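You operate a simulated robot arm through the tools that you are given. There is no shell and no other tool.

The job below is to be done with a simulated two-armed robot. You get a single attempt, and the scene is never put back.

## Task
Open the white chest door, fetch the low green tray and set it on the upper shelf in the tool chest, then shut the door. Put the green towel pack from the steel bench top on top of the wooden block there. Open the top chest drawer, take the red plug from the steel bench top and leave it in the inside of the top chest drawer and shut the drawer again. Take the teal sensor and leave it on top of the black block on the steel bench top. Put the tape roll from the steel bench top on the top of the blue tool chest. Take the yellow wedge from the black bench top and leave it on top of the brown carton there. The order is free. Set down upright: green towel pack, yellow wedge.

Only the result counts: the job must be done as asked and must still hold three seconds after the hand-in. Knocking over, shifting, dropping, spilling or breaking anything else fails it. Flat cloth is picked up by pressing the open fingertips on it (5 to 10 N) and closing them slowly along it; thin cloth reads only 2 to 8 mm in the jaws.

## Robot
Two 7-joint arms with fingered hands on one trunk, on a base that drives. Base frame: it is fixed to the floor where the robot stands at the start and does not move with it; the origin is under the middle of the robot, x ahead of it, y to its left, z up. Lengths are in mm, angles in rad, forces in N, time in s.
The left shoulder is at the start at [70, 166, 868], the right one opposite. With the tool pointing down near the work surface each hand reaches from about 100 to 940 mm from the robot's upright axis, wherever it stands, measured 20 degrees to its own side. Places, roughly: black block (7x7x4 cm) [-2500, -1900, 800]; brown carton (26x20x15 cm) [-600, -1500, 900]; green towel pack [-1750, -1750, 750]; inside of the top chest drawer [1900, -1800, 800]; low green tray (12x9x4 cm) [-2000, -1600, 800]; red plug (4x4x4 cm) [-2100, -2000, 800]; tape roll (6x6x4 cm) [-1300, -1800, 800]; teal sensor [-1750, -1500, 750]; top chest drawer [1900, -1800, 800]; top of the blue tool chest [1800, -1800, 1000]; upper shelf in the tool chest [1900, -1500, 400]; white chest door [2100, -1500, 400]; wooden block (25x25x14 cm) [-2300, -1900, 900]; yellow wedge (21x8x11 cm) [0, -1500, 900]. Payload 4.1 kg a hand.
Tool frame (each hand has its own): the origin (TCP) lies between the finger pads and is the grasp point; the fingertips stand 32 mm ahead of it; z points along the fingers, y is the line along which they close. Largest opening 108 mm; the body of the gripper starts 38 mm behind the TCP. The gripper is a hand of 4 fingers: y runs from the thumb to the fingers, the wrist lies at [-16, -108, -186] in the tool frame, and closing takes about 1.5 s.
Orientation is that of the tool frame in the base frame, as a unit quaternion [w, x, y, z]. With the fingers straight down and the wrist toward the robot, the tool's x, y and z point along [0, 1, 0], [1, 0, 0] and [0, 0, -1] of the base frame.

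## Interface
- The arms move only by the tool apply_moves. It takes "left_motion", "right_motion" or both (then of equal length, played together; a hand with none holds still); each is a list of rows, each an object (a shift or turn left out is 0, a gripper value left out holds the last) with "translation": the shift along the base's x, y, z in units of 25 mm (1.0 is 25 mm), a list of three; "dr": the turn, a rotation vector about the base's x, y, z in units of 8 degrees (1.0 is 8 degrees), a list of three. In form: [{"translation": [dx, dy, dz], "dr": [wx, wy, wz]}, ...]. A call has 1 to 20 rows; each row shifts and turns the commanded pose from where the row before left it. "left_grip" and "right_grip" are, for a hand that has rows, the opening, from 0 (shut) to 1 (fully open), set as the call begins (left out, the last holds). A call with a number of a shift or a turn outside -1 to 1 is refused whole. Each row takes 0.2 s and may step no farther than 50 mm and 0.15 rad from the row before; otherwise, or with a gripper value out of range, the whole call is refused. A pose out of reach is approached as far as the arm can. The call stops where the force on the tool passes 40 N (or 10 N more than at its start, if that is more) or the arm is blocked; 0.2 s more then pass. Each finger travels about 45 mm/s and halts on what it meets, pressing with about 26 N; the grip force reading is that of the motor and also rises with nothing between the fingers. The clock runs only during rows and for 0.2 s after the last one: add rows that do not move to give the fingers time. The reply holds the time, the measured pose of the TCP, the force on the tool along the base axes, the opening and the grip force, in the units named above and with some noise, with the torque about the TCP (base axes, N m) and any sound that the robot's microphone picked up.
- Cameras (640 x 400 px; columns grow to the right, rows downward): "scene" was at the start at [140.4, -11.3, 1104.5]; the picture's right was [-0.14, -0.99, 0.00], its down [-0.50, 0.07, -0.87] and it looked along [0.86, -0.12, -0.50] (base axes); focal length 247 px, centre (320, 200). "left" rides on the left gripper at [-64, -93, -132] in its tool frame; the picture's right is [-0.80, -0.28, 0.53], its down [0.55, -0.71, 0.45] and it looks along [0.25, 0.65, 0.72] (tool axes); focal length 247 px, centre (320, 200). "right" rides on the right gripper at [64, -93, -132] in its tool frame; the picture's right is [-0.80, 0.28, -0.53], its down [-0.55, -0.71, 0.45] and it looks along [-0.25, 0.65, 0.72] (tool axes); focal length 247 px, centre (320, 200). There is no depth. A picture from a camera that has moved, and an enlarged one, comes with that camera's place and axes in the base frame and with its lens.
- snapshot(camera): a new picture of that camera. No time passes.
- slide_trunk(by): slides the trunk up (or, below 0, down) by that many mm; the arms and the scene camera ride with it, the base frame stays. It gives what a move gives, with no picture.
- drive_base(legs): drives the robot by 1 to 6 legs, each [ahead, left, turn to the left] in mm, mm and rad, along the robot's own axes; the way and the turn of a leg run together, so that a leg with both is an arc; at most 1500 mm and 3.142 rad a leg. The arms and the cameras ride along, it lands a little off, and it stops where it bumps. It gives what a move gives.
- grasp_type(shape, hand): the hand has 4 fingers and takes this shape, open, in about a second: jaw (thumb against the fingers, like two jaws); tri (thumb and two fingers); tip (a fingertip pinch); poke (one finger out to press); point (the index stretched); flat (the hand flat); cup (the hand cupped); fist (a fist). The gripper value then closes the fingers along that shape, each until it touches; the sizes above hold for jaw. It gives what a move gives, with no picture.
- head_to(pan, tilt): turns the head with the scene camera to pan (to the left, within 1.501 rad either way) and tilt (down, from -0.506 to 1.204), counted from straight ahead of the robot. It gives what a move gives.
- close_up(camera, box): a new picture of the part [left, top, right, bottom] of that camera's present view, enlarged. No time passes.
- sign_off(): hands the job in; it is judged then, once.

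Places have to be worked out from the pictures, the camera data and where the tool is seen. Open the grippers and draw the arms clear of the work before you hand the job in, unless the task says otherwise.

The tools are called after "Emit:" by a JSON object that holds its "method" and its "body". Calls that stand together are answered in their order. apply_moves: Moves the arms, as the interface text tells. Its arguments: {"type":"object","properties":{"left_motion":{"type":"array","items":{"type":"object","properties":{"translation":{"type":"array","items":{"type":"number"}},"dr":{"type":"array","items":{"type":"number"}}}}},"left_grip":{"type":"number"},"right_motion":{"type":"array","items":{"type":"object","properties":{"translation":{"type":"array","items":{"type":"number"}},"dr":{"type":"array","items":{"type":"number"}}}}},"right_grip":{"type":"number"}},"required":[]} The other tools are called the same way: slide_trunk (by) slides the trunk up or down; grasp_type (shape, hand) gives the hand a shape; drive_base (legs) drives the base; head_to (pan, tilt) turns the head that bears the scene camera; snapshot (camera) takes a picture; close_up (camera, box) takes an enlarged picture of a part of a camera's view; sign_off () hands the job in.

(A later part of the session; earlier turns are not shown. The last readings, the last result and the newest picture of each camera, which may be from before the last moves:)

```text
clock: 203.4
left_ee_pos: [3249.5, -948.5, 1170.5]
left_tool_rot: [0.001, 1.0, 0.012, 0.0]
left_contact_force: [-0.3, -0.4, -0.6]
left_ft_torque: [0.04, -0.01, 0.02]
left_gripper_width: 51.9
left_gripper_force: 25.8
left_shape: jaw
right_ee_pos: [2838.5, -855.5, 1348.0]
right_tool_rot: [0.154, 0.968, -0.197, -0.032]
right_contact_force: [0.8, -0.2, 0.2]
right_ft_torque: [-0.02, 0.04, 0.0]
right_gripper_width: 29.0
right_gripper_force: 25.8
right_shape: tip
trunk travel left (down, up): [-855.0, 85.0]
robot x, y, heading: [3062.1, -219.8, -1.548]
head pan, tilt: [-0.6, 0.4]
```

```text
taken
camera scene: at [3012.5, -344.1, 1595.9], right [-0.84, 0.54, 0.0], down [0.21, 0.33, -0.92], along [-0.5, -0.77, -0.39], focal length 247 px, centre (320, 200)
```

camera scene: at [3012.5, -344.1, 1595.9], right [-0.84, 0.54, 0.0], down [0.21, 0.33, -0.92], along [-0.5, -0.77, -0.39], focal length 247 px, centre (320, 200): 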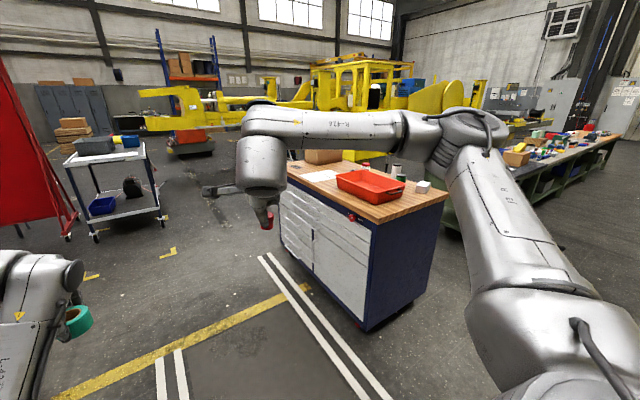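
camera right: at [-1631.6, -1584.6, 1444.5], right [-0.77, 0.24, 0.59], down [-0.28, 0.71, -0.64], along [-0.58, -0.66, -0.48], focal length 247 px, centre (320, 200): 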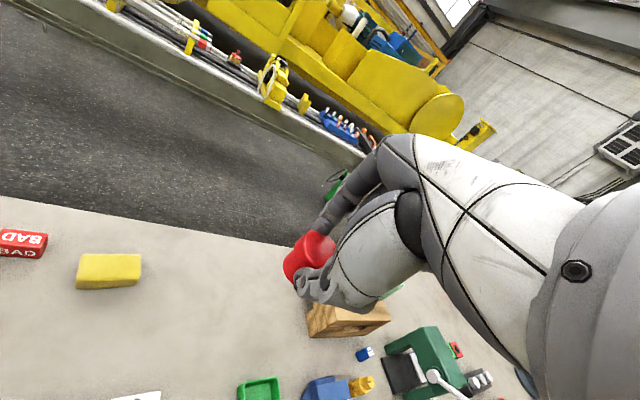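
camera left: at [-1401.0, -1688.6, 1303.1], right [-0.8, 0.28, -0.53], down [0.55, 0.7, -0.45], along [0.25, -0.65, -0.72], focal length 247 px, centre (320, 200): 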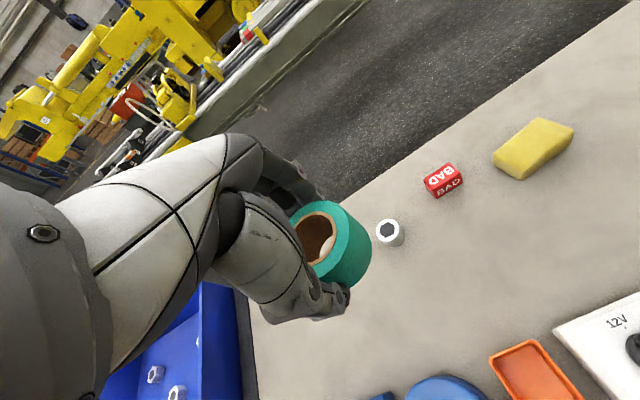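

The chest front is visible: white drawers and a white door, facing +x. I enlarge it.

Emit:
{"method": "close_up", "body": {"camera": "scene", "box": [250, 130, 460, 340]}}

```text
1.90 times, centred on (355, 235) of scene
camera zoom: at [3012.5, -344.1, 1595.9], right [-0.84, 0.54, 0.0], down [0.21, 0.33, -0.92], along [-0.5, -0.77, -0.39], focal length 471 px, centre (253, 133)
```

zoom: 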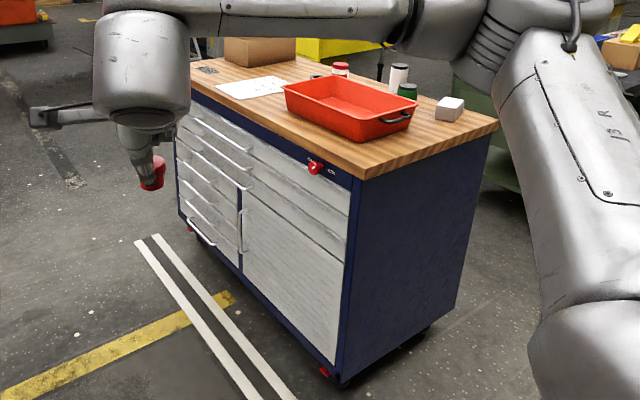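

I turn to face the chest (-x) and look at its front straight on.

Emit:
{"method": "drive_base", "body": {"legs": [[0, 0, -1.594], [0, 1450, 0]]}}

Emit:
{"method": "head_to", "body": {"pan": 0.0, "tilt": 0.6}}

Emit:
{"method": "snapshot", "body": {"camera": "scene"}}

```text
clock: 214.5
left_ee_pos: [2263.2, -1788.8, 1170.4]
left_tool_rot: [0.001, -0.694, 0.72, 0.0]
left_contact_force: [0.6, -0.5, -1.7]
left_ft_torque: [-0.01, -0.01, 0.02]
left_gripper_width: 51.6
left_gripper_force: 25.7
left_shape: jaw
right_ee_pos: [2382.7, -1386.6, 1348.8]
right_tool_rot: [-0.083, -0.518, 0.841, 0.135]
right_contact_force: [-0.1, -0.5, 0.1]
right_ft_torque: [-0.04, 0.0, 0.04]
right_gripper_width: 29.0
right_gripper_force: 25.8
right_shape: tip
trunk travel left (down, up): [-855.0, 85.0]
robot x, y, heading: [3008.2, -1644.3, 3.101]
head pan, tilt: [-0.6, 0.4]
```

```text
clock: 215.5
left_ee_pos: [2263.6, -1788.0, 1172.0]
left_tool_rot: [0.0, -0.693, 0.721, 0.0]
left_contact_force: [0.5, 0.3, -1.4]
left_ft_torque: [0.02, 0.0, -0.02]
left_gripper_width: 51.8
left_gripper_force: 26.1
left_shape: jaw
right_ee_pos: [2383.0, -1386.5, 1348.5]
right_tool_rot: [-0.083, -0.518, 0.84, 0.134]
right_contact_force: [1.2, 0.0, -0.8]
right_ft_torque: [0.0, 0.0, 0.01]
right_gripper_width: 28.8
right_gripper_force: 25.3
right_shape: tip
trunk travel left (down, up): [-855.0, 85.0]
robot x, y, heading: [3004.3, -1649.1, 3.103]
head pan, tilt: [0.0, 0.6]
```

```text
taken
camera scene: at [2867.7, -1642.0, 1577.7], right [0.04, 1.0, 0.0], down [0.56, -0.02, -0.83], along [-0.82, 0.03, -0.57], focal length 247 px, centre (320, 200)
```

scene: 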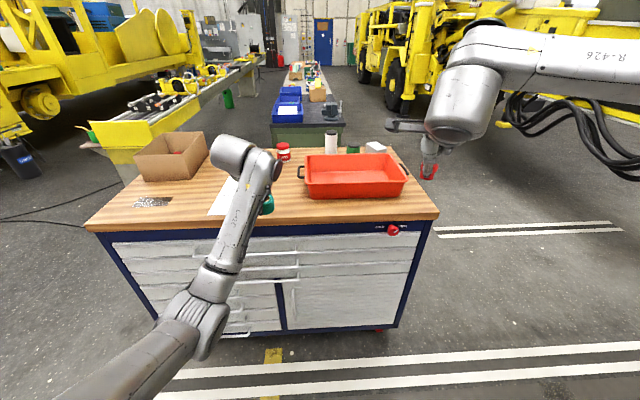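

Now I see the chest's front, though my left arm is in the way. I enlarge it.

Emit:
{"method": "close_up", "body": {"camera": "scene", "box": [80, 120, 450, 350]}}

Emit:
{"method": "snapshot", "body": {"camera": "left"}}

Emit:
{"method": "snapshot", "body": {"camera": "right"}}

```text
1.73 times, centred on (265, 235) of scene
camera zoom: at [2867.7, -1642.0, 1577.7], right [0.04, 1.0, 0.0], down [0.56, -0.02, -0.83], along [-0.82, 0.03, -0.57], focal length 428 px, centre (415, 140)
```

zoom: 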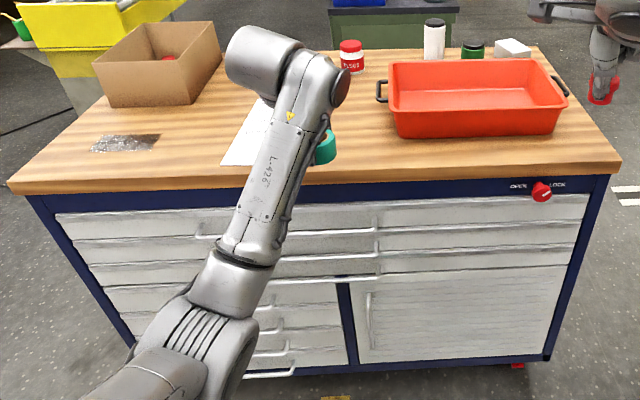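

```text
taken
camera left: at [2359.4, -1728.5, 1302.8], right [0.31, 0.79, -0.53], down [0.68, -0.58, -0.45], along [-0.66, -0.22, -0.72], focal length 247 px, centre (320, 200)
```

left: 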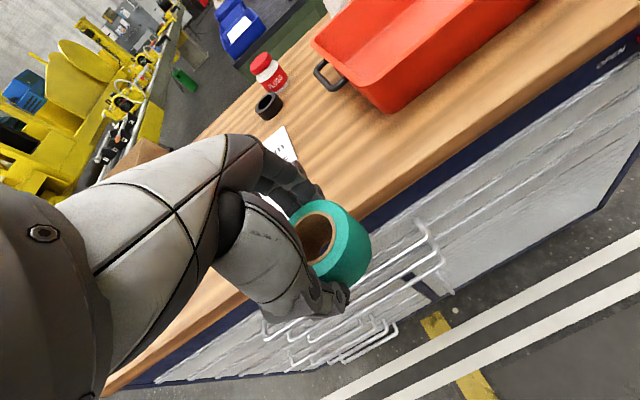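

```text
taken
camera right: at [2469.6, -1501.4, 1444.5], right [0.27, 0.76, 0.59], down [0.72, 0.25, -0.64], along [-0.64, 0.6, -0.48], focal length 247 px, centre (320, 200)
```

right: 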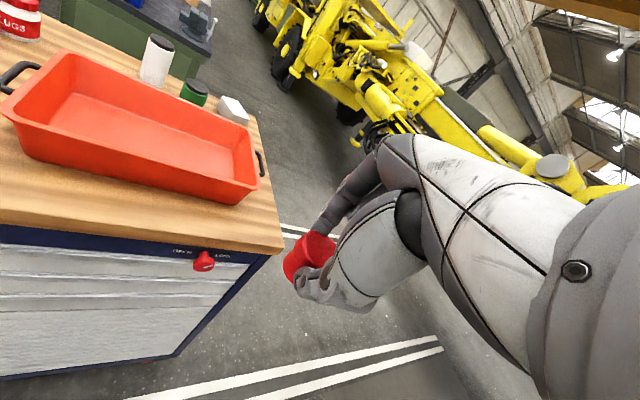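

The chest top is at z about 950, front edge x about 2068; there is a free spot near (1975,-1745) between the paper and the red tray. I drive 255 mm closer to place the tape roll there.

Emit:
{"method": "drive_base", "body": {"legs": [[255, 0, 0.035]]}}

Emit:
{"method": "snapshot", "body": {"camera": "left"}}

Emit:
{"method": "snapshot", "body": {"camera": "scene"}}

```text
clock: 217.3
left_ee_pos: [2016.2, -1806.9, 1172.3]
left_tool_rot: [0.0, -0.705, 0.709, 0.0]
left_contact_force: [-0.6, 0.6, -0.4]
left_ft_torque: [-0.01, -0.01, -0.02]
left_gripper_width: 51.7
left_gripper_force: 26.3
left_shape: jaw
right_ee_pos: [2123.7, -1401.7, 1348.9]
right_tool_rot: [-0.086, -0.531, 0.832, 0.133]
right_contact_force: [0.6, 0.2, -0.4]
right_ft_torque: [-0.02, 0.0, 0.01]
right_gripper_width: 29.1
right_gripper_force: 25.7
right_shape: tip
trunk travel left (down, up): [-855.0, 85.0]
robot x, y, heading: [2753.9, -1646.6, 3.134]
head pan, tilt: [0.0, 0.6]
```

```text
taken
camera left: at [2111.2, -1744.1, 1303.6], right [0.29, 0.8, -0.53], down [0.7, -0.55, -0.45], along [-0.65, -0.25, -0.72], focal length 247 px, centre (320, 200)
```

left: 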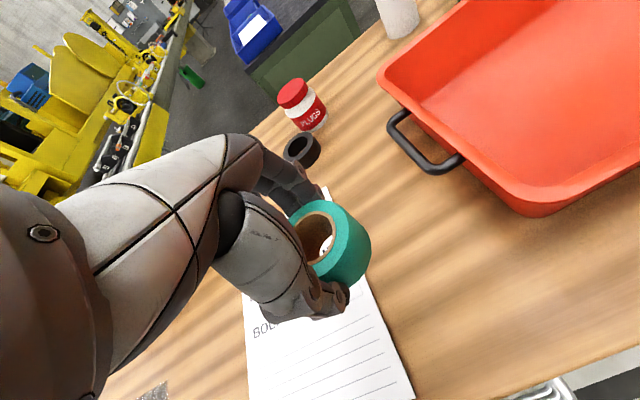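

```text
taken
camera scene: at [2616.7, -1641.3, 1577.8], right [0.01, 1.0, 0.0], down [0.56, 0.0, -0.83], along [-0.83, 0.0, -0.56], focal length 247 px, centre (320, 200)
```

scene: 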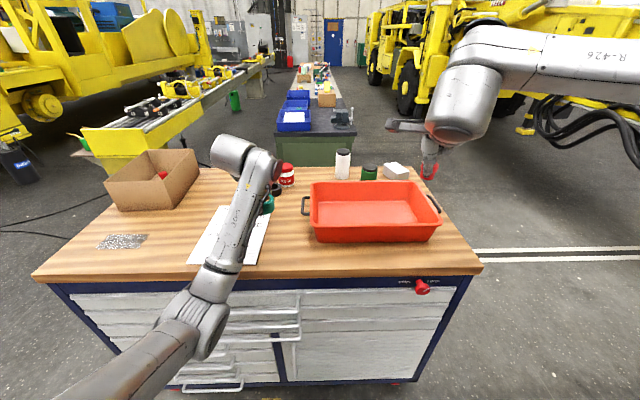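

Free spot confirmed around (1990,-1760), between the paper's edge and the tray. I move the roll above it and descend to z about 1020.

Emit:
{"method": "apply_moves", "body": {"left_motion": [{"translation": [-0.26, 0.47, 0]}, {"translation": [-0.26, 0.47, 0]}, {"translation": [-0.26, 0.47, -0.5]}, {"translation": [-0.26, 0.47, -0.9]}, {"translation": [0, 0, -0.9]}, {"translation": [0, 0, -0.9]}, {"translation": [0, 0, -0.9]}, {"translation": [0, 0, -0.9]}, {"translation": [0, 0, -0.9]}, {}]}}

Emit:
{"method": "snapshot", "body": {"camera": "left"}}

Emit:
{"method": "close_up", "body": {"camera": "scene", "box": [170, 120, 470, 300]}}

```text
clock: 219.6
left_ee_pos: [1987.9, -1761.4, 1033.5]
left_tool_rot: [-0.008, -0.705, 0.709, 0.007]
left_contact_force: [6.4, -2.8, 25.9]
left_ft_torque: [-0.08, -0.35, -0.01]
left_gripper_width: 53.0
left_gripper_force: 25.7
left_shape: jaw
right_ee_pos: [2124.9, -1402.1, 1349.5]
right_tool_rot: [-0.085, -0.531, 0.832, 0.133]
right_contact_force: [-1.1, -0.3, 0.0]
right_ft_torque: [0.02, -0.04, -0.01]
right_gripper_width: 28.8
right_gripper_force: 25.2
right_shape: tip
trunk travel left (down, up): [-855.0, 85.0]
robot x, y, heading: [2754.1, -1640.9, 3.136]
head pan, tilt: [0.0, 0.6]
stopped in row 10 (left hand): the force on the tool passed its limit at 49 N (the readings are from after the stop); the commanded pose is now the measured one
```

```text
taken
camera left: at [2085.6, -1697.4, 1163.6], right [0.28, 0.8, -0.54], down [0.69, -0.55, -0.46], along [-0.67, -0.25, -0.7], focal length 247 px, centre (320, 200)
```

left: 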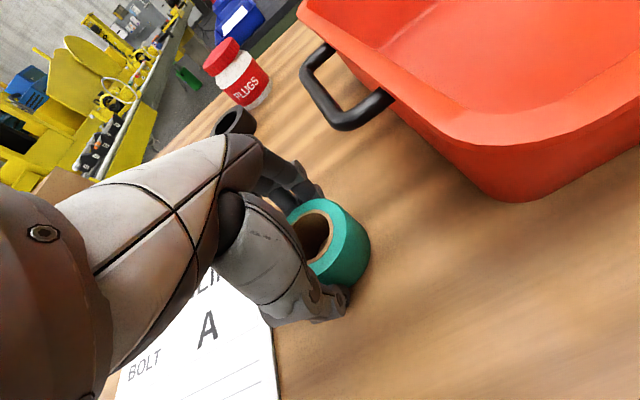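

```text
2.13 times, centred on (320, 210) of scene
camera zoom: at [2618.5, -1641.2, 1577.9], right [0.0, 1.0, 0.0], down [0.56, 0.0, -0.83], along [-0.83, 0.0, -0.56], focal length 528 px, centre (320, 179)
```

zoom: 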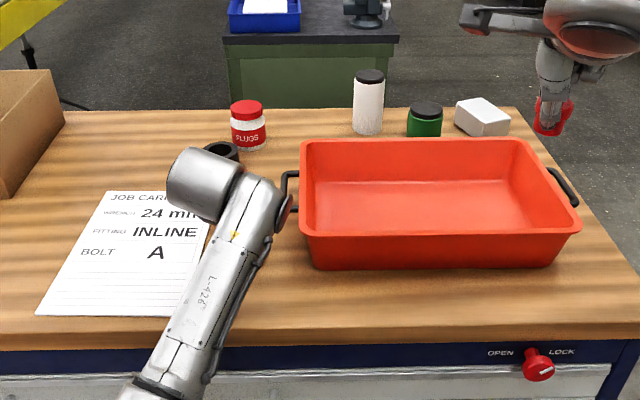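

The roll touched down early: the top is really at z about 995 (TCP 1033). I ease the pressure slightly and then open the left hand.

Emit:
{"method": "apply_moves", "body": {"left_motion": [{"translation": [0, 0, 0.1]}, {}]}}

Emit:
{"method": "apply_moves", "body": {"left_motion": [{}, {}, {}, {}, {}, {}, {}], "left_grip": 1.0}}

Emit:
{"method": "snapshot", "body": {"camera": "left"}}

```text
clock: 220.2
left_ee_pos: [1989.8, -1760.4, 1034.1]
left_tool_rot: [-0.006, -0.705, 0.709, 0.006]
left_contact_force: [0.7, -1.4, 23.9]
left_ft_torque: [-0.06, -0.06, 0.02]
left_gripper_width: 53.5
left_gripper_force: 26.2
left_shape: jaw
right_ee_pos: [2125.9, -1400.7, 1350.4]
right_tool_rot: [-0.086, -0.531, 0.832, 0.134]
right_contact_force: [-0.2, 0.5, -1.2]
right_ft_torque: [-0.04, -0.01, 0.01]
right_gripper_width: 28.8
right_gripper_force: 25.7
right_shape: tip
trunk travel left (down, up): [-855.0, 85.0]
robot x, y, heading: [2748.9, -1645.1, 3.135]
head pan, tilt: [0.0, 0.6]
```

```text
clock: 221.8
left_ee_pos: [1988.2, -1761.5, 1031.3]
left_tool_rot: [-0.005, -0.706, 0.708, 0.004]
left_contact_force: [1.5, 1.4, 7.8]
left_ft_torque: [-0.07, 0.45, -0.05]
left_gripper_width: 107.0
left_gripper_force: 0.1
left_shape: jaw
right_ee_pos: [2123.7, -1399.8, 1349.0]
right_tool_rot: [-0.086, -0.531, 0.832, 0.134]
right_contact_force: [0.2, -0.9, 1.2]
right_ft_torque: [0.0, -0.02, -0.01]
right_gripper_width: 29.0
right_gripper_force: 26.3
right_shape: tip
trunk travel left (down, up): [-855.0, 85.0]
robot x, y, heading: [2753.7, -1643.3, 3.135]
head pan, tilt: [0.0, 0.6]
```

```text
taken
camera left: at [2084.5, -1697.7, 1162.0], right [0.28, 0.8, -0.54], down [0.7, -0.55, -0.46], along [-0.66, -0.25, -0.71], focal length 247 px, centre (320, 200)
```

left: 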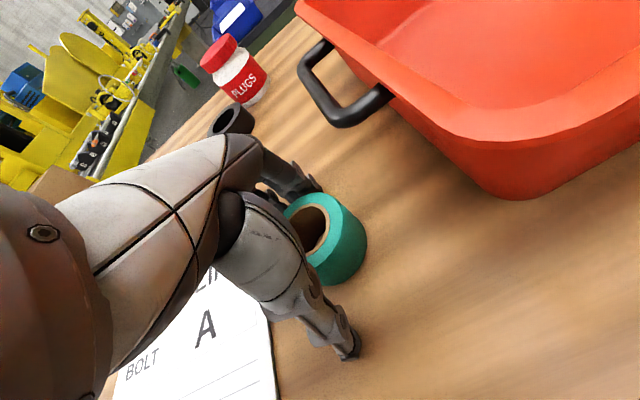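

The roll stands released; my fingertips lightly touch the wood. I raise the left hand straight up.

Emit:
{"method": "apply_moves", "body": {"left_motion": [{"translation": [0, 0, 0.4]}, {"translation": [0, 0, 0.6]}, {"translation": [0, 0, 0.9]}, {"translation": [0, 0, 0.9]}, {"translation": [0, 0, 0.9]}, {"translation": [0, 0, 0.9]}, {"translation": [0.5, 0, 0.5]}, {"translation": [0.9, 0, 0]}, {"translation": [0.9, 0, 0]}, {"translation": [0.9, 0, 0]}, {"translation": [0.9, 0, 0]}, {"translation": [0.9, 0, 0]}]}}

Emit:
{"method": "snapshot", "body": {"camera": "scene"}}

Emit:
{"method": "snapshot", "body": {"camera": "left"}}

```text
clock: 224.4
left_ee_pos: [2113.7, -1760.3, 1158.6]
left_tool_rot: [-0.005, -0.705, 0.709, 0.004]
left_contact_force: [0.3, 0.0, 0.0]
left_ft_torque: [-0.01, 0.02, -0.03]
left_gripper_width: 107.8
left_gripper_force: 0.0
left_shape: jaw
right_ee_pos: [2123.1, -1401.6, 1348.7]
right_tool_rot: [-0.086, -0.531, 0.832, 0.134]
right_contact_force: [0.4, -0.2, 0.2]
right_ft_torque: [-0.03, 0.02, 0.01]
right_gripper_width: 28.9
right_gripper_force: 26.0
right_shape: tip
trunk travel left (down, up): [-855.0, 85.0]
robot x, y, heading: [2755.9, -1642.7, 3.134]
head pan, tilt: [0.0, 0.6]
```

```text
taken
camera scene: at [2616.1, -1641.2, 1577.8], right [0.01, 1.0, 0.0], down [0.56, 0.0, -0.83], along [-0.83, 0.0, -0.56], focal length 247 px, centre (320, 200)
```

scene: 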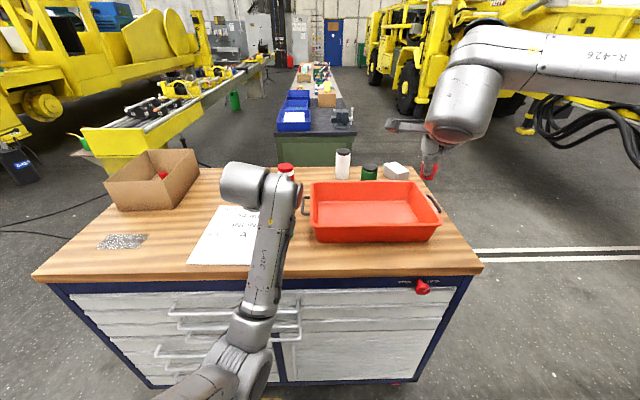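

```text
taken
camera left: at [2209.8, -1697.2, 1289.9], right [0.28, 0.8, -0.54], down [0.7, -0.55, -0.46], along [-0.66, -0.25, -0.71], focal length 247 px, centre (320, 200)
```

left: 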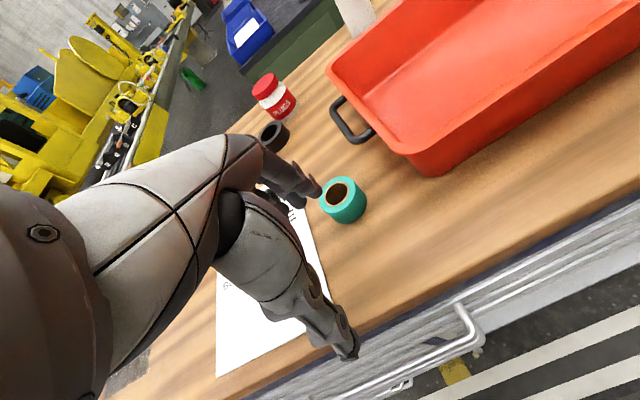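

The tape roll stands on the chest top. Now I check the OPEN/LOCK knob and the drawer handles closely.

Emit:
{"method": "close_up", "body": {"camera": "scene", "box": [385, 265, 455, 310]}}

Emit:
{"method": "close_up", "body": {"camera": "scene", "box": [40, 260, 480, 400]}}

```text
8.89 times, centred on (420, 288) of scene
camera zoom: at [2616.1, -1641.2, 1577.8], right [0.01, 1.0, 0.0], down [0.56, 0.0, -0.83], along [-0.83, 0.0, -0.56], focal length 2199 px, centre (-569, -578)
```

zoom: 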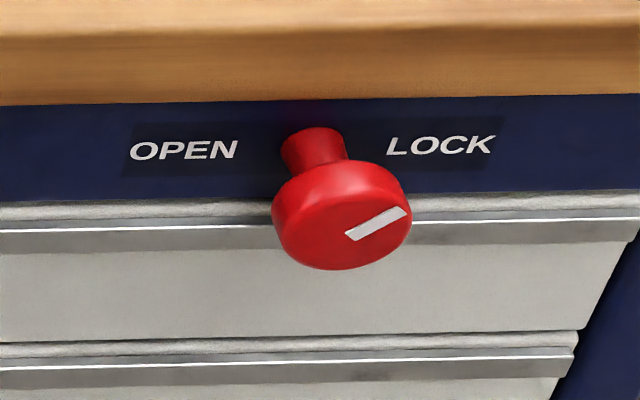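

```text
1.45 times, centred on (260, 330) of scene
camera zoom: at [2616.1, -1641.2, 1577.8], right [0.01, 1.0, 0.0], down [0.56, 0.0, -0.83], along [-0.83, 0.0, -0.56], focal length 360 px, centre (407, 11)
```

zoom: 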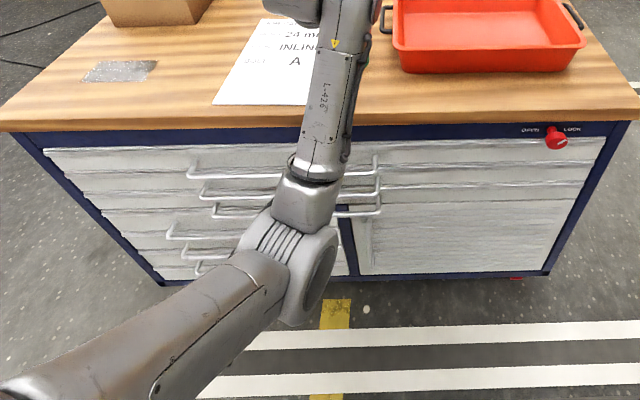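

The pointer stands at LOCK, so the knob must first be turned to OPEN. I move the left arm aside to the left to see the drawers fully.

Emit:
{"method": "apply_moves", "body": {"left_motion": [{"translation": [0.5, -0.9, 0.5]}, {"translation": [0.5, -0.9, 0.5]}, {"translation": [0.5, -0.9, 0.5]}, {"translation": [0.5, -0.9, 0.5]}, {"translation": [0.5, -0.9, 0.5]}, {"translation": [0.5, -0.9, 0.5]}, {"translation": [0.5, -0.9, 0]}, {"translation": [0.5, -0.9, 0]}, {"translation": [0.5, -0.9, 0]}, {"translation": [0.5, -0.9, 0]}]}}

Emit:
{"method": "head_to", "body": {"pan": 0.0, "tilt": 0.9}}

Emit:
{"method": "snapshot", "body": {"camera": "scene"}}

Emit:
{"method": "snapshot", "body": {"camera": "left"}}

```text
clock: 226.6
left_ee_pos: [2223.0, -1993.2, 1227.7]
left_tool_rot: [-0.004, -0.704, 0.71, 0.006]
left_contact_force: [0.2, -0.5, 0.2]
left_ft_torque: [0.04, 0.0, 0.03]
left_gripper_width: 108.1
left_gripper_force: 0.1
left_shape: jaw
left hand out of reach, approached as far as the arm can: row 4, 5, 6
right_ee_pos: [2121.3, -1403.9, 1348.3]
right_tool_rot: [-0.083, -0.531, 0.833, 0.133]
right_contact_force: [0.7, -0.2, -0.6]
right_ft_torque: [0.02, 0.04, -0.03]
right_gripper_width: 28.6
right_gripper_force: 26.0
right_shape: tip
trunk travel left (down, up): [-855.0, 85.0]
robot x, y, heading: [2753.5, -1642.4, 3.138]
head pan, tilt: [0.0, 0.6]
```

```text
clock: 227.4
left_ee_pos: [2222.0, -1991.9, 1226.6]
left_tool_rot: [-0.004, -0.705, 0.709, 0.004]
left_contact_force: [1.2, -0.3, 0.2]
left_ft_torque: [0.02, 0.0, -0.01]
left_gripper_width: 107.6
left_gripper_force: 0.1
left_shape: jaw
right_ee_pos: [2122.2, -1401.4, 1349.1]
right_tool_rot: [-0.084, -0.531, 0.832, 0.132]
right_contact_force: [-0.2, 1.1, 0.1]
right_ft_torque: [0.01, 0.03, 0.0]
right_gripper_width: 29.2
right_gripper_force: 26.2
right_shape: tip
trunk travel left (down, up): [-855.0, 85.0]
robot x, y, heading: [2752.3, -1644.1, 3.138]
head pan, tilt: [0.0, 0.901]
```

```text
taken
camera scene: at [2628.1, -1641.1, 1552.9], right [0.0, 1.0, 0.0], down [0.78, 0.0, -0.62], along [-0.62, 0.0, -0.78], focal length 247 px, centre (320, 200)
```

scene: 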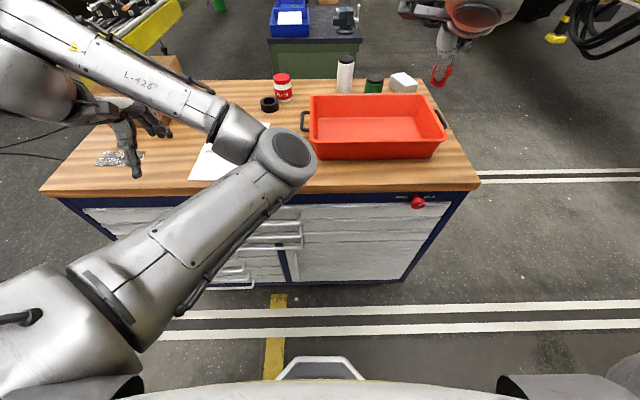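

```text
taken
camera left: at [2318.8, -1928.1, 1358.7], right [0.28, 0.8, -0.54], down [0.7, -0.55, -0.46], along [-0.66, -0.25, -0.71], focal length 247 px, centre (320, 200)
```

left: 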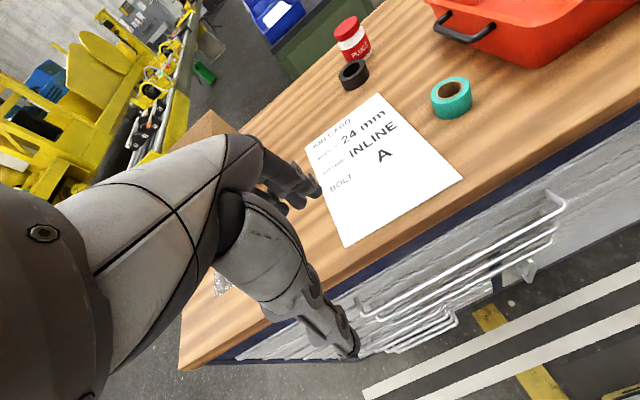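

I enlarge the drawer front from both cameras to locate the top drawer's handle.

Emit:
{"method": "close_up", "body": {"camera": "scene", "box": [60, 180, 480, 300]}}

Emit:
{"method": "close_up", "body": {"camera": "left", "box": [320, 150, 640, 370]}}

```text
1.52 times, centred on (270, 240) of scene
camera zoom: at [2628.1, -1641.1, 1552.9], right [0.0, 1.0, 0.0], down [0.78, 0.0, -0.62], along [-0.62, 0.0, -0.78], focal length 377 px, centre (396, 139)
```

zoom: 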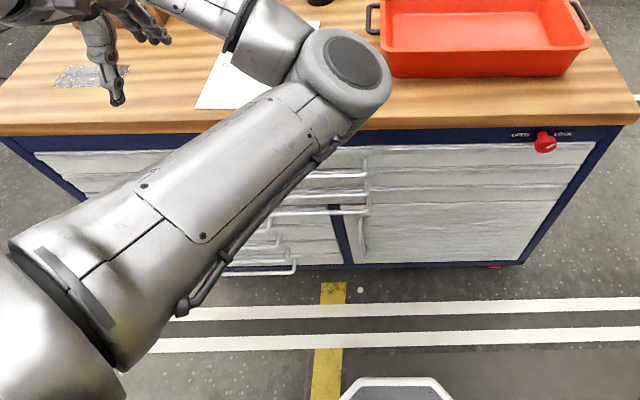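

```text
1.82 times, centred on (480, 260) of left
camera zoom: at [2318.8, -1928.1, 1358.7], right [0.28, 0.8, -0.54], down [0.7, -0.55, -0.46], along [-0.66, -0.25, -0.71], focal length 449 px, centre (29, 91)
```

zoom: 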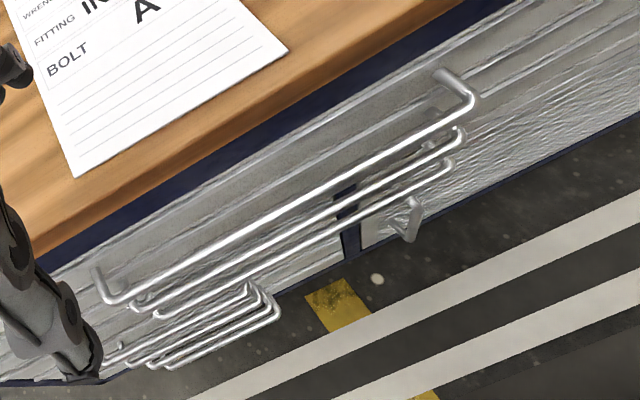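

The top handle is a long bar at about x 2175, z 850, y from -2107 to -1708. The knob (about (2143,-1318,910)) must go to OPEN with the free left hand, so I back off 260 mm and shift to y about -1150.

Emit:
{"method": "drive_base", "body": {"legs": [[-260, 0, 0], [0, -490, 0]]}}

Emit:
{"method": "slide_trunk", "body": {"by": -300}}

Emit:
{"method": "head_to", "body": {"pan": 0.2, "tilt": 0.5}}

Emit:
{"method": "snapshot", "body": {"camera": "scene"}}

```text
clock: 231.8
left_ee_pos: [2482.0, -1496.8, 1226.6]
left_tool_rot: [-0.004, -0.7, 0.714, 0.004]
left_contact_force: [-0.3, -0.4, -0.6]
left_ft_torque: [0.01, 0.01, -0.02]
left_gripper_width: 107.9
left_gripper_force: 0.0
left_shape: jaw
right_ee_pos: [2390.8, -904.5, 1348.3]
right_tool_rot: [-0.083, -0.525, 0.836, 0.134]
right_contact_force: [0.4, -0.1, -0.8]
right_ft_torque: [0.01, 0.04, 0.03]
right_gripper_width: 29.1
right_gripper_force: 26.0
right_shape: tip
trunk travel left (down, up): [-855.0, 85.0]
robot x, y, heading: [3020.1, -1153.2, 3.116]
head pan, tilt: [0.0, 0.901]
```

```text
clock: 234.8
left_ee_pos: [2483.4, -1494.2, 928.6]
left_tool_rot: [-0.004, -0.7, 0.714, 0.004]
left_contact_force: [0.4, -0.2, 0.3]
left_ft_torque: [-0.02, -0.02, -0.01]
left_gripper_width: 107.6
left_gripper_force: 0.1
left_shape: jaw
right_ee_pos: [2391.8, -903.0, 1049.2]
right_tool_rot: [-0.083, -0.524, 0.837, 0.134]
right_contact_force: [-0.2, -0.1, 0.5]
right_ft_torque: [0.01, 0.01, 0.01]
right_gripper_width: 29.3
right_gripper_force: 26.4
right_shape: tip
trunk travel left (down, up): [-555.0, 385.0]
robot x, y, heading: [3014.6, -1154.3, 3.121]
head pan, tilt: [0.0, 0.901]
```

```text
clock: 235.6
left_ee_pos: [2482.4, -1494.7, 927.2]
left_tool_rot: [-0.004, -0.7, 0.714, 0.005]
left_contact_force: [-0.9, -0.7, -1.4]
left_ft_torque: [-0.02, -0.01, 0.0]
left_gripper_width: 107.6
left_gripper_force: 0.0
left_shape: jaw
right_ee_pos: [2391.0, -903.0, 1049.8]
right_tool_rot: [-0.083, -0.525, 0.837, 0.134]
right_contact_force: [0.4, 0.6, -0.9]
right_ft_torque: [-0.02, 0.01, 0.0]
right_gripper_width: 29.1
right_gripper_force: 26.0
right_shape: tip
trunk travel left (down, up): [-555.0, 385.0]
robot x, y, heading: [3017.5, -1154.4, 3.117]
head pan, tilt: [0.201, 0.499]
```

```text
taken
camera scene: at [2878.4, -1168.5, 1286.7], right [-0.18, 0.98, 0.0], down [0.47, 0.09, -0.88], along [-0.86, -0.16, -0.48], focal length 247 px, centre (320, 200)
```

scene: 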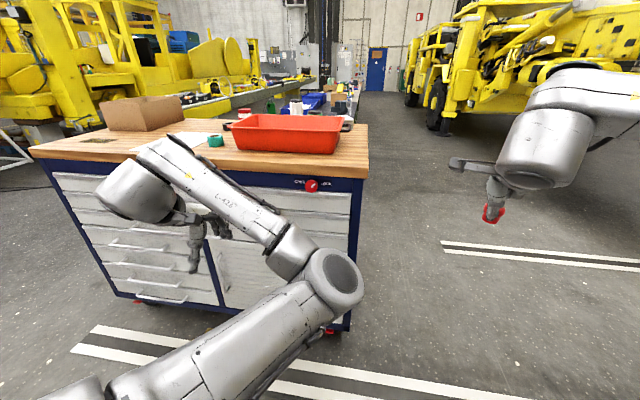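

I test turning the left hand so the fingers point forward (toward the chest), stepwise, in this free space.

Emit:
{"method": "apply_moves", "body": {"left_motion": [{"dr": [0, 1, 0]}, {"dr": [0, 1, 0]}, {"dr": [0, 1, 0]}, {"dr": [0, 1, 0]}, {"dr": [0, 1, 0]}, {"dr": [0, 1, 0]}, {"dr": [0, 1, 0]}, {"dr": [0, 1, 0]}, {"dr": [0, 1, 0]}, {"dr": [0, 1, 0]}, {"dr": [0, 1, 0]}]}}

Emit:
{"method": "snapshot", "body": {"camera": "scene"}}

```text
clock: 238.0
left_ee_pos: [2414.5, -1527.0, 975.4]
left_tool_rot: [0.475, 0.539, -0.525, -0.455]
left_contact_force: [0.4, 0.1, 0.7]
left_ft_torque: [-0.02, 0.01, 0.0]
left_gripper_width: 108.0
left_gripper_force: 0.0
left_shape: jaw
left hand out of reach, approached as far as the arm can: row 5, 7, 8, 9, 10
right_ee_pos: [2390.5, -903.4, 1049.7]
right_tool_rot: [-0.082, -0.525, 0.836, 0.134]
right_contact_force: [-0.2, -0.2, -1.1]
right_ft_torque: [0.02, -0.01, -0.01]
right_gripper_width: 28.8
right_gripper_force: 26.6
right_shape: tip
trunk travel left (down, up): [-555.0, 385.0]
robot x, y, heading: [3015.2, -1154.5, 3.122]
head pan, tilt: [0.201, 0.499]
```

```text
taken
camera scene: at [2878.5, -1168.8, 1287.0], right [-0.18, 0.98, 0.0], down [0.47, 0.09, -0.88], along [-0.86, -0.16, -0.48], focal length 247 px, centre (320, 200)
```

scene: 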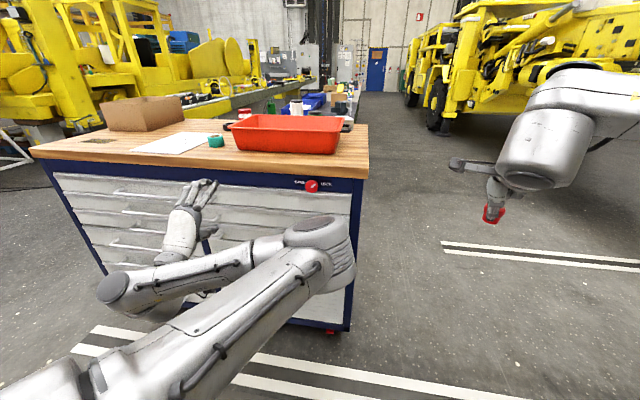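

Fingers now point forward with the thumb below. I move the hand to the knob's lateral line (y about -1320, z 910) and test rolling clockwise about the pointing axis.

Emit:
{"method": "apply_moves", "body": {"left_motion": [{"translation": [0.3, 0.9, -0.3], "dr": [0, 0.5, 0]}, {"translation": [0.3, 0.9, -0.3], "dr": [0, 0.4, 0]}, {"translation": [0.3, 0.9, -0.3]}, {"translation": [0.3, 0.9, -0.3]}, {"translation": [0.3, 0.9, -0.3]}, {"translation": [0.3, 0.9, -0.3]}, {"translation": [0.3, 0.9, -0.3]}, {"translation": [0.3, 0.9, -0.3]}, {"translation": [0, 0.9, -0.2]}]}}

Emit:
{"method": "apply_moves", "body": {"left_motion": [{"dr": [-1, 0, 0]}, {"dr": [-1, 0, 0]}, {"dr": [-1, 0, 0]}, {"dr": [-1, 0, 0]}, {"dr": [-1, 0, 0]}, {"dr": [-1, 0, 0]}, {"dr": [-1, 0, 0]}, {"dr": [-1, 0, 0]}]}}

Emit:
{"method": "snapshot", "body": {"camera": "scene"}}

```text
clock: 240.0
left_ee_pos: [2431.9, -1439.8, 927.1]
left_tool_rot: [0.515, 0.516, -0.484, -0.483]
left_contact_force: [0.6, 0.0, 0.5]
left_ft_torque: [0.02, 0.0, 0.0]
left_gripper_width: 107.7
left_gripper_force: 0.0
left_shape: jaw
left hand out of reach, approached as far as the arm can: row 5, 6, 7, 8, 9
right_ee_pos: [2390.6, -903.6, 1047.9]
right_tool_rot: [-0.083, -0.524, 0.837, 0.134]
right_contact_force: [-0.7, -0.2, 0.3]
right_ft_torque: [0.01, 0.02, -0.01]
right_gripper_width: 28.6
right_gripper_force: 26.4
right_shape: tip
trunk travel left (down, up): [-555.0, 385.0]
robot x, y, heading: [3013.5, -1155.2, 3.121]
head pan, tilt: [0.201, 0.499]
```

```text
clock: 242.0
left_ee_pos: [2412.1, -1489.0, 951.5]
left_tool_rot: [0.722, 0.171, -0.66, -0.119]
left_contact_force: [-1.0, 0.7, 0.2]
left_ft_torque: [0.0, -0.02, 0.01]
left_gripper_width: 107.9
left_gripper_force: 0.1
left_shape: jaw
left hand out of reach, approached as far as the arm can: row 2, 3, 4, 5
right_ee_pos: [2390.1, -904.2, 1048.9]
right_tool_rot: [-0.083, -0.524, 0.837, 0.133]
right_contact_force: [-0.6, 0.4, -0.7]
right_ft_torque: [-0.02, -0.01, -0.01]
right_gripper_width: 28.7
right_gripper_force: 26.4
right_shape: tip
trunk travel left (down, up): [-555.0, 385.0]
robot x, y, heading: [3016.3, -1153.6, 3.117]
head pan, tilt: [0.201, 0.499]
stopped in row 8 (left hand): the arm was blocked; the commanded pose is now the measured one
```

```text
taken
camera scene: at [2878.4, -1168.2, 1286.7], right [-0.18, 0.98, 0.0], down [0.47, 0.09, -0.88], along [-0.86, -0.16, -0.48], focal length 247 px, centre (320, 200)
```

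scene: 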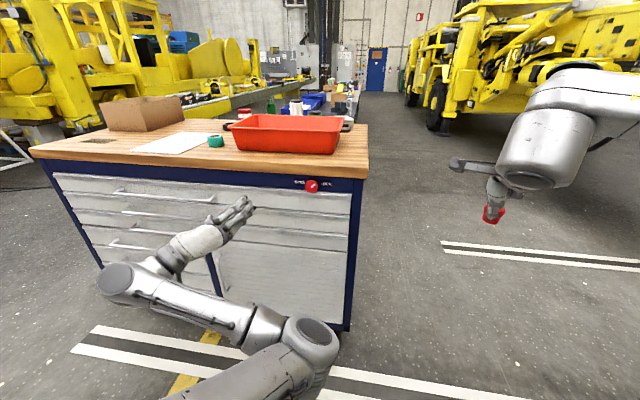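

The left hand reaches roll -66° here (604 mm ahead, 335 mm left of my axis). I look at the knob again to read its pointer angle from this side.

Emit:
{"method": "close_up", "body": {"camera": "scene", "box": [280, 165, 350, 205]}}

```text
9.14 times, centred on (315, 185) of scene
camera zoom: at [2878.4, -1168.2, 1286.7], right [-0.18, 0.98, 0.0], down [0.47, 0.09, -0.88], along [-0.86, -0.16, -0.48], focal length 2262 px, centre (366, 337)
```

zoom: 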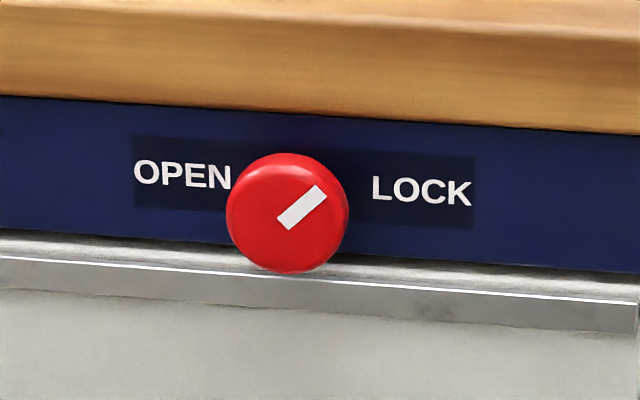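

The pointer is 45° right of vertical, so OPEN needs a 90° counter-clockwise turn; the knob face is at about (2156,-1328,932), 44 mm wide. I set the left hand to the pinch shape, straighten its pointing direction, and drive so it stands off in front of the knob.

Emit:
{"method": "grasp_type", "body": {"shape": "tip", "hand": "left"}}

Emit:
{"method": "drive_base", "body": {"legs": [[120, -160, 0]]}}

Emit:
{"method": "apply_moves", "body": {"left_motion": [{"dr": [0, -0.5, -0.65]}, {"translation": [0, 0, -0.8]}, {}]}}

Emit:
{"method": "snapshot", "body": {"camera": "left"}}

Emit:
{"method": "snapshot", "body": {"camera": "scene"}}

```text
clock: 242.9
left_ee_pos: [2412.8, -1488.6, 951.8]
left_tool_rot: [0.721, 0.171, -0.661, -0.119]
left_contact_force: [-0.2, -0.6, 0.0]
left_ft_torque: [-0.04, -0.01, 0.01]
left_gripper_width: 107.7
left_gripper_force: 0.0
left_shape: tip
right_ee_pos: [2390.4, -903.0, 1048.8]
right_tool_rot: [-0.082, -0.525, 0.837, 0.134]
right_contact_force: [0.2, -0.8, 0.3]
right_ft_torque: [0.01, -0.02, 0.0]
right_gripper_width: 28.9
right_gripper_force: 26.1
right_shape: tip
trunk travel left (down, up): [-555.0, 385.0]
robot x, y, heading: [3016.9, -1155.1, 3.12]
head pan, tilt: [0.201, 0.499]
```

```text
clock: 244.5
left_ee_pos: [2293.9, -1324.4, 951.9]
left_tool_rot: [0.721, 0.17, -0.661, -0.12]
left_contact_force: [0.9, 0.7, 0.3]
left_ft_torque: [-0.01, -0.01, 0.01]
left_gripper_width: 107.8
left_gripper_force: 0.0
left_shape: tip
right_ee_pos: [2273.8, -737.2, 1048.1]
right_tool_rot: [-0.084, -0.524, 0.837, 0.134]
right_contact_force: [0.4, 0.3, -0.4]
right_ft_torque: [0.02, 0.03, -0.01]
right_gripper_width: 28.8
right_gripper_force: 25.8
right_shape: tip
trunk travel left (down, up): [-555.0, 385.0]
robot x, y, heading: [2897.5, -992.8, 3.122]
head pan, tilt: [0.201, 0.499]
```

```text
clock: 245.3
left_ee_pos: [2296.0, -1324.2, 932.0]
left_tool_rot: [-0.691, -0.144, 0.693, 0.147]
left_contact_force: [-0.9, 0.0, -0.4]
left_ft_torque: [-0.02, 0.01, -0.03]
left_gripper_width: 107.8
left_gripper_force: 0.0
left_shape: tip
right_ee_pos: [2272.3, -737.6, 1049.0]
right_tool_rot: [-0.083, -0.524, 0.837, 0.134]
right_contact_force: [0.6, -0.8, -1.1]
right_ft_torque: [0.01, -0.03, -0.02]
right_gripper_width: 28.5
right_gripper_force: 25.7
right_shape: tip
trunk travel left (down, up): [-555.0, 385.0]
robot x, y, heading: [2899.5, -988.4, 3.119]
head pan, tilt: [0.201, 0.499]
```

```text
taken
camera left: at [2427.7, -1383.2, 835.8], right [-0.53, 0.07, -0.85], down [-0.45, -0.87, 0.22], along [-0.72, 0.5, 0.49], focal length 247 px, centre (320, 200)
```

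left: 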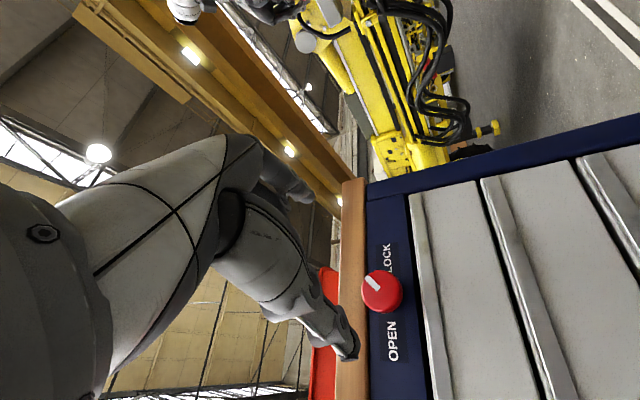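

```text
taken
camera scene: at [2760.6, -1005.2, 1286.7], right [-0.18, 0.98, 0.0], down [0.47, 0.08, -0.88], along [-0.86, -0.16, -0.48], focal length 247 px, centre (320, 200)
```

scene: 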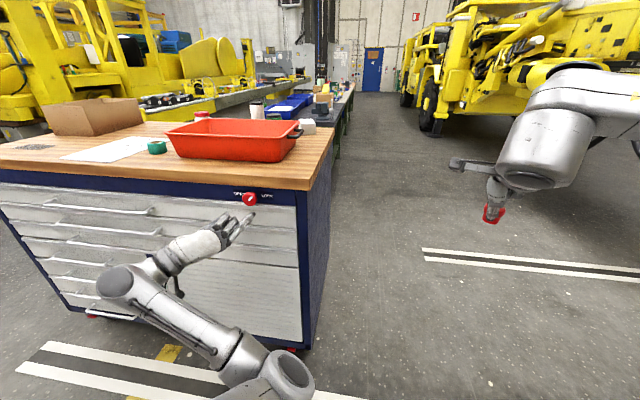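

The left hand points straight at the knob, whose centre I compute at (y -1329.5, z 931). I advance to about 20 mm short, with the opening reduced, and check.

Emit:
{"method": "apply_moves", "body": {"left_motion": [{"translation": [-0.9, -0.2, -0.03]}, {"translation": [-0.9, 0, 0]}, {"translation": [-0.9, 0, 0]}, {"translation": [-0.9, 0, 0]}, {"translation": [-0.6, 0, 0]}, {}], "left_grip": 0.68}}

Emit:
{"method": "snapshot", "body": {"camera": "left"}}

Emit:
{"method": "close_up", "body": {"camera": "scene", "box": [180, 170, 300, 270]}}

```text
clock: 246.7
left_ee_pos: [2190.0, -1328.8, 929.9]
left_tool_rot: [-0.69, -0.146, 0.693, 0.146]
left_contact_force: [-0.2, -0.4, -0.4]
left_ft_torque: [0.0, -0.04, 0.01]
left_gripper_width: 73.8
left_gripper_force: 0.1
left_shape: tip
right_ee_pos: [2273.3, -737.9, 1048.8]
right_tool_rot: [-0.083, -0.523, 0.838, 0.133]
right_contact_force: [-0.4, -0.7, -0.9]
right_ft_torque: [0.0, 0.0, -0.02]
right_gripper_width: 29.0
right_gripper_force: 26.0
right_shape: tip
trunk travel left (down, up): [-555.0, 385.0]
robot x, y, heading: [2897.8, -990.8, 3.125]
head pan, tilt: [0.201, 0.499]
```

```text
taken
camera left: at [2321.7, -1389.3, 835.4], right [-0.53, 0.06, -0.85], down [-0.45, -0.87, 0.22], along [-0.72, 0.5, 0.49], focal length 247 px, centre (320, 200)
```

left: 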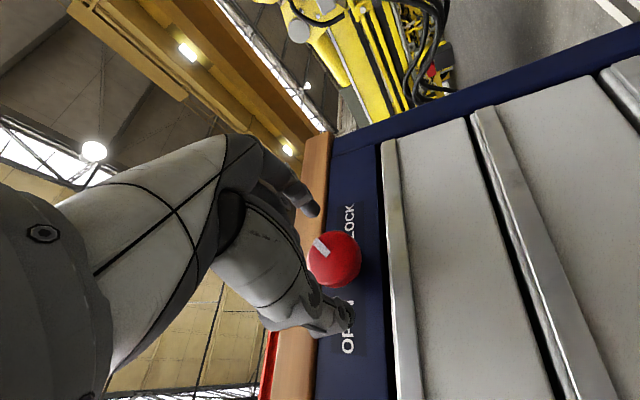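

```text
4.00 times, centred on (240, 220) of scene
camera zoom: at [2760.7, -1004.8, 1286.7], right [-0.18, 0.98, 0.0], down [0.47, 0.08, -0.88], along [-0.86, -0.16, -0.48], focal length 989 px, centre (640, 120)
```

zoom: 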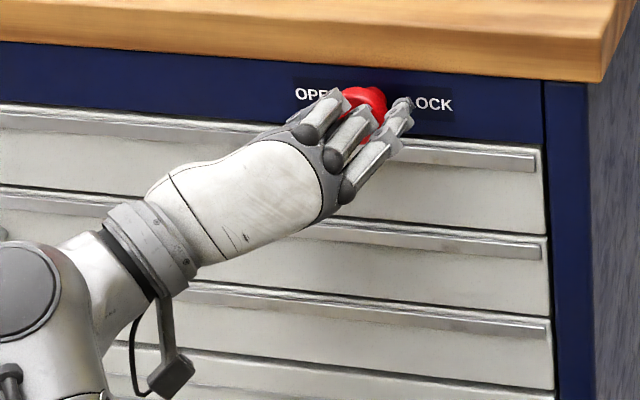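

The knob sits right between index and thumb. I advance 20 mm and close on it.

Emit:
{"method": "apply_moves", "body": {"left_motion": [{"translation": [-0.4, 0, 0]}, {"translation": [-0.4, 0, 0]}, {}]}}

Emit:
{"method": "apply_moves", "body": {"left_motion": [{}, {}, {}, {}, {}, {}], "left_grip": 0.0}}

Emit:
{"method": "snapshot", "body": {"camera": "left"}}

```text
clock: 247.5
left_ee_pos: [2167.8, -1329.0, 930.3]
left_tool_rot: [-0.691, -0.145, 0.693, 0.146]
left_contact_force: [0.2, 0.9, -0.3]
left_ft_torque: [0.01, 0.01, 0.0]
left_gripper_width: 73.6
left_gripper_force: 0.1
left_shape: tip
right_ee_pos: [2272.8, -738.9, 1049.3]
right_tool_rot: [-0.083, -0.524, 0.837, 0.134]
right_contact_force: [-0.2, 0.2, -0.4]
right_ft_torque: [0.02, 0.0, -0.04]
right_gripper_width: 28.9
right_gripper_force: 26.0
right_shape: tip
trunk travel left (down, up): [-555.0, 385.0]
robot x, y, heading: [2901.7, -991.6, 3.118]
head pan, tilt: [0.201, 0.499]
```

```text
clock: 248.9
left_ee_pos: [2166.9, -1329.0, 931.4]
left_tool_rot: [-0.692, -0.145, 0.693, 0.145]
left_contact_force: [-10.6, -2.5, 4.6]
left_ft_torque: [-0.06, 0.07, 0.06]
left_gripper_width: 35.9
left_gripper_force: 26.5
left_shape: tip
right_ee_pos: [2273.2, -739.3, 1048.0]
right_tool_rot: [-0.083, -0.524, 0.837, 0.134]
right_contact_force: [-0.1, -1.0, -0.9]
right_ft_torque: [-0.01, 0.0, -0.02]
right_gripper_width: 28.6
right_gripper_force: 26.1
right_shape: tip
trunk travel left (down, up): [-555.0, 385.0]
robot x, y, heading: [2901.8, -988.9, 3.119]
head pan, tilt: [0.201, 0.499]
```

```text
taken
camera left: at [2300.3, -1388.9, 835.2], right [-0.53, 0.06, -0.85], down [-0.45, -0.87, 0.22], along [-0.72, 0.5, 0.49], focal length 247 px, centre (320, 200)
```

left: 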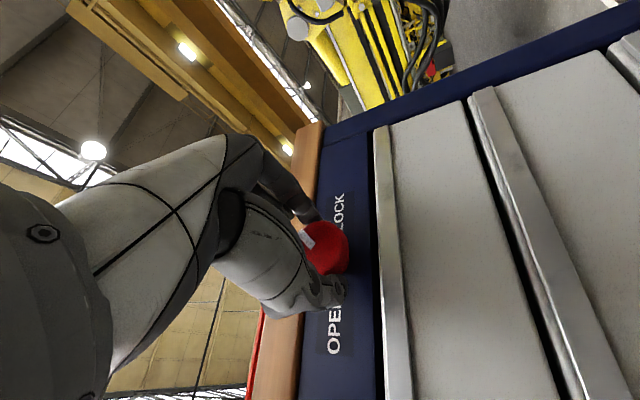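

The knob is pinched (35.9 mm). I rotate counter-clockwise (about +x) in 7° steps, first about 35°.

Emit:
{"method": "apply_moves", "body": {"left_motion": [{"dr": [0.9, 0, 0]}, {"dr": [0.9, 0, 0]}, {"dr": [0.9, 0, 0]}, {"dr": [0.9, 0, 0]}, {"dr": [0.9, 0, 0]}, {}]}}

Emit:
{"method": "snapshot", "body": {"camera": "left"}}

Emit:
{"method": "close_up", "body": {"camera": "scene", "box": [200, 170, 300, 240]}}

```text
clock: 250.3
left_ee_pos: [2165.0, -1324.1, 929.1]
left_tool_rot: [-0.61, -0.351, 0.616, 0.354]
left_contact_force: [-16.5, 18.9, -10.0]
left_ft_torque: [-0.61, -0.22, -0.31]
left_gripper_width: 35.1
left_gripper_force: 25.8
left_shape: tip
right_ee_pos: [2270.0, -736.6, 1045.0]
right_tool_rot: [-0.082, -0.524, 0.838, 0.132]
right_contact_force: [-0.1, 0.1, 0.4]
right_ft_torque: [-0.02, 0.02, -0.02]
right_gripper_width: 28.6
right_gripper_force: 26.0
right_shape: tip
trunk travel left (down, up): [-555.0, 385.0]
robot x, y, heading: [2901.6, -990.3, 3.114]
head pan, tilt: [0.201, 0.499]
```

```text
taken
camera left: at [2299.0, -1318.0, 817.0], right [-0.53, 0.55, -0.65], down [-0.45, -0.83, -0.34], along [-0.72, 0.12, 0.68], focal length 247 px, centre (320, 200)
```

left: 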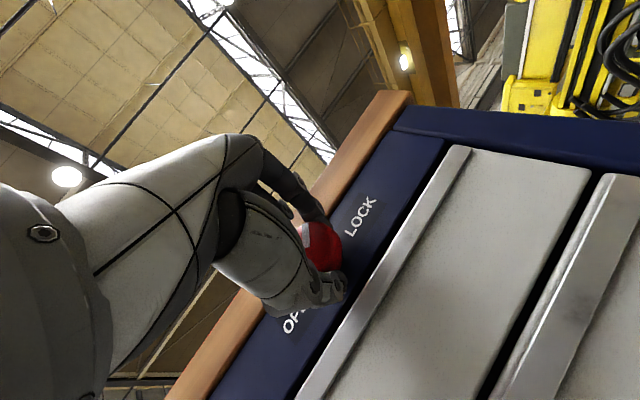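

```text
5.71 times, centred on (250, 205) of scene
camera zoom: at [2756.6, -1002.5, 1286.2], right [-0.18, 0.98, 0.0], down [0.47, 0.08, -0.88], along [-0.86, -0.16, -0.48], focal length 1414 px, centre (720, 171)
```

zoom: 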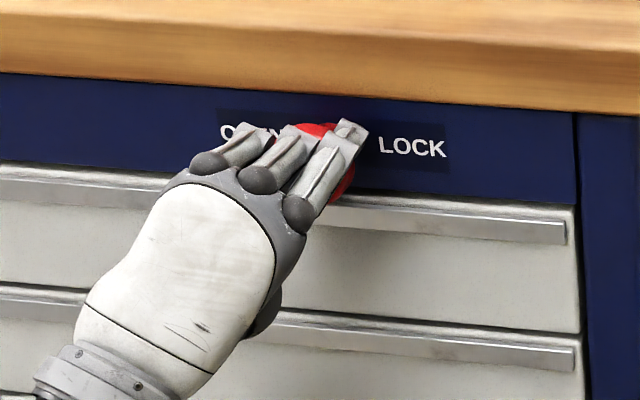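

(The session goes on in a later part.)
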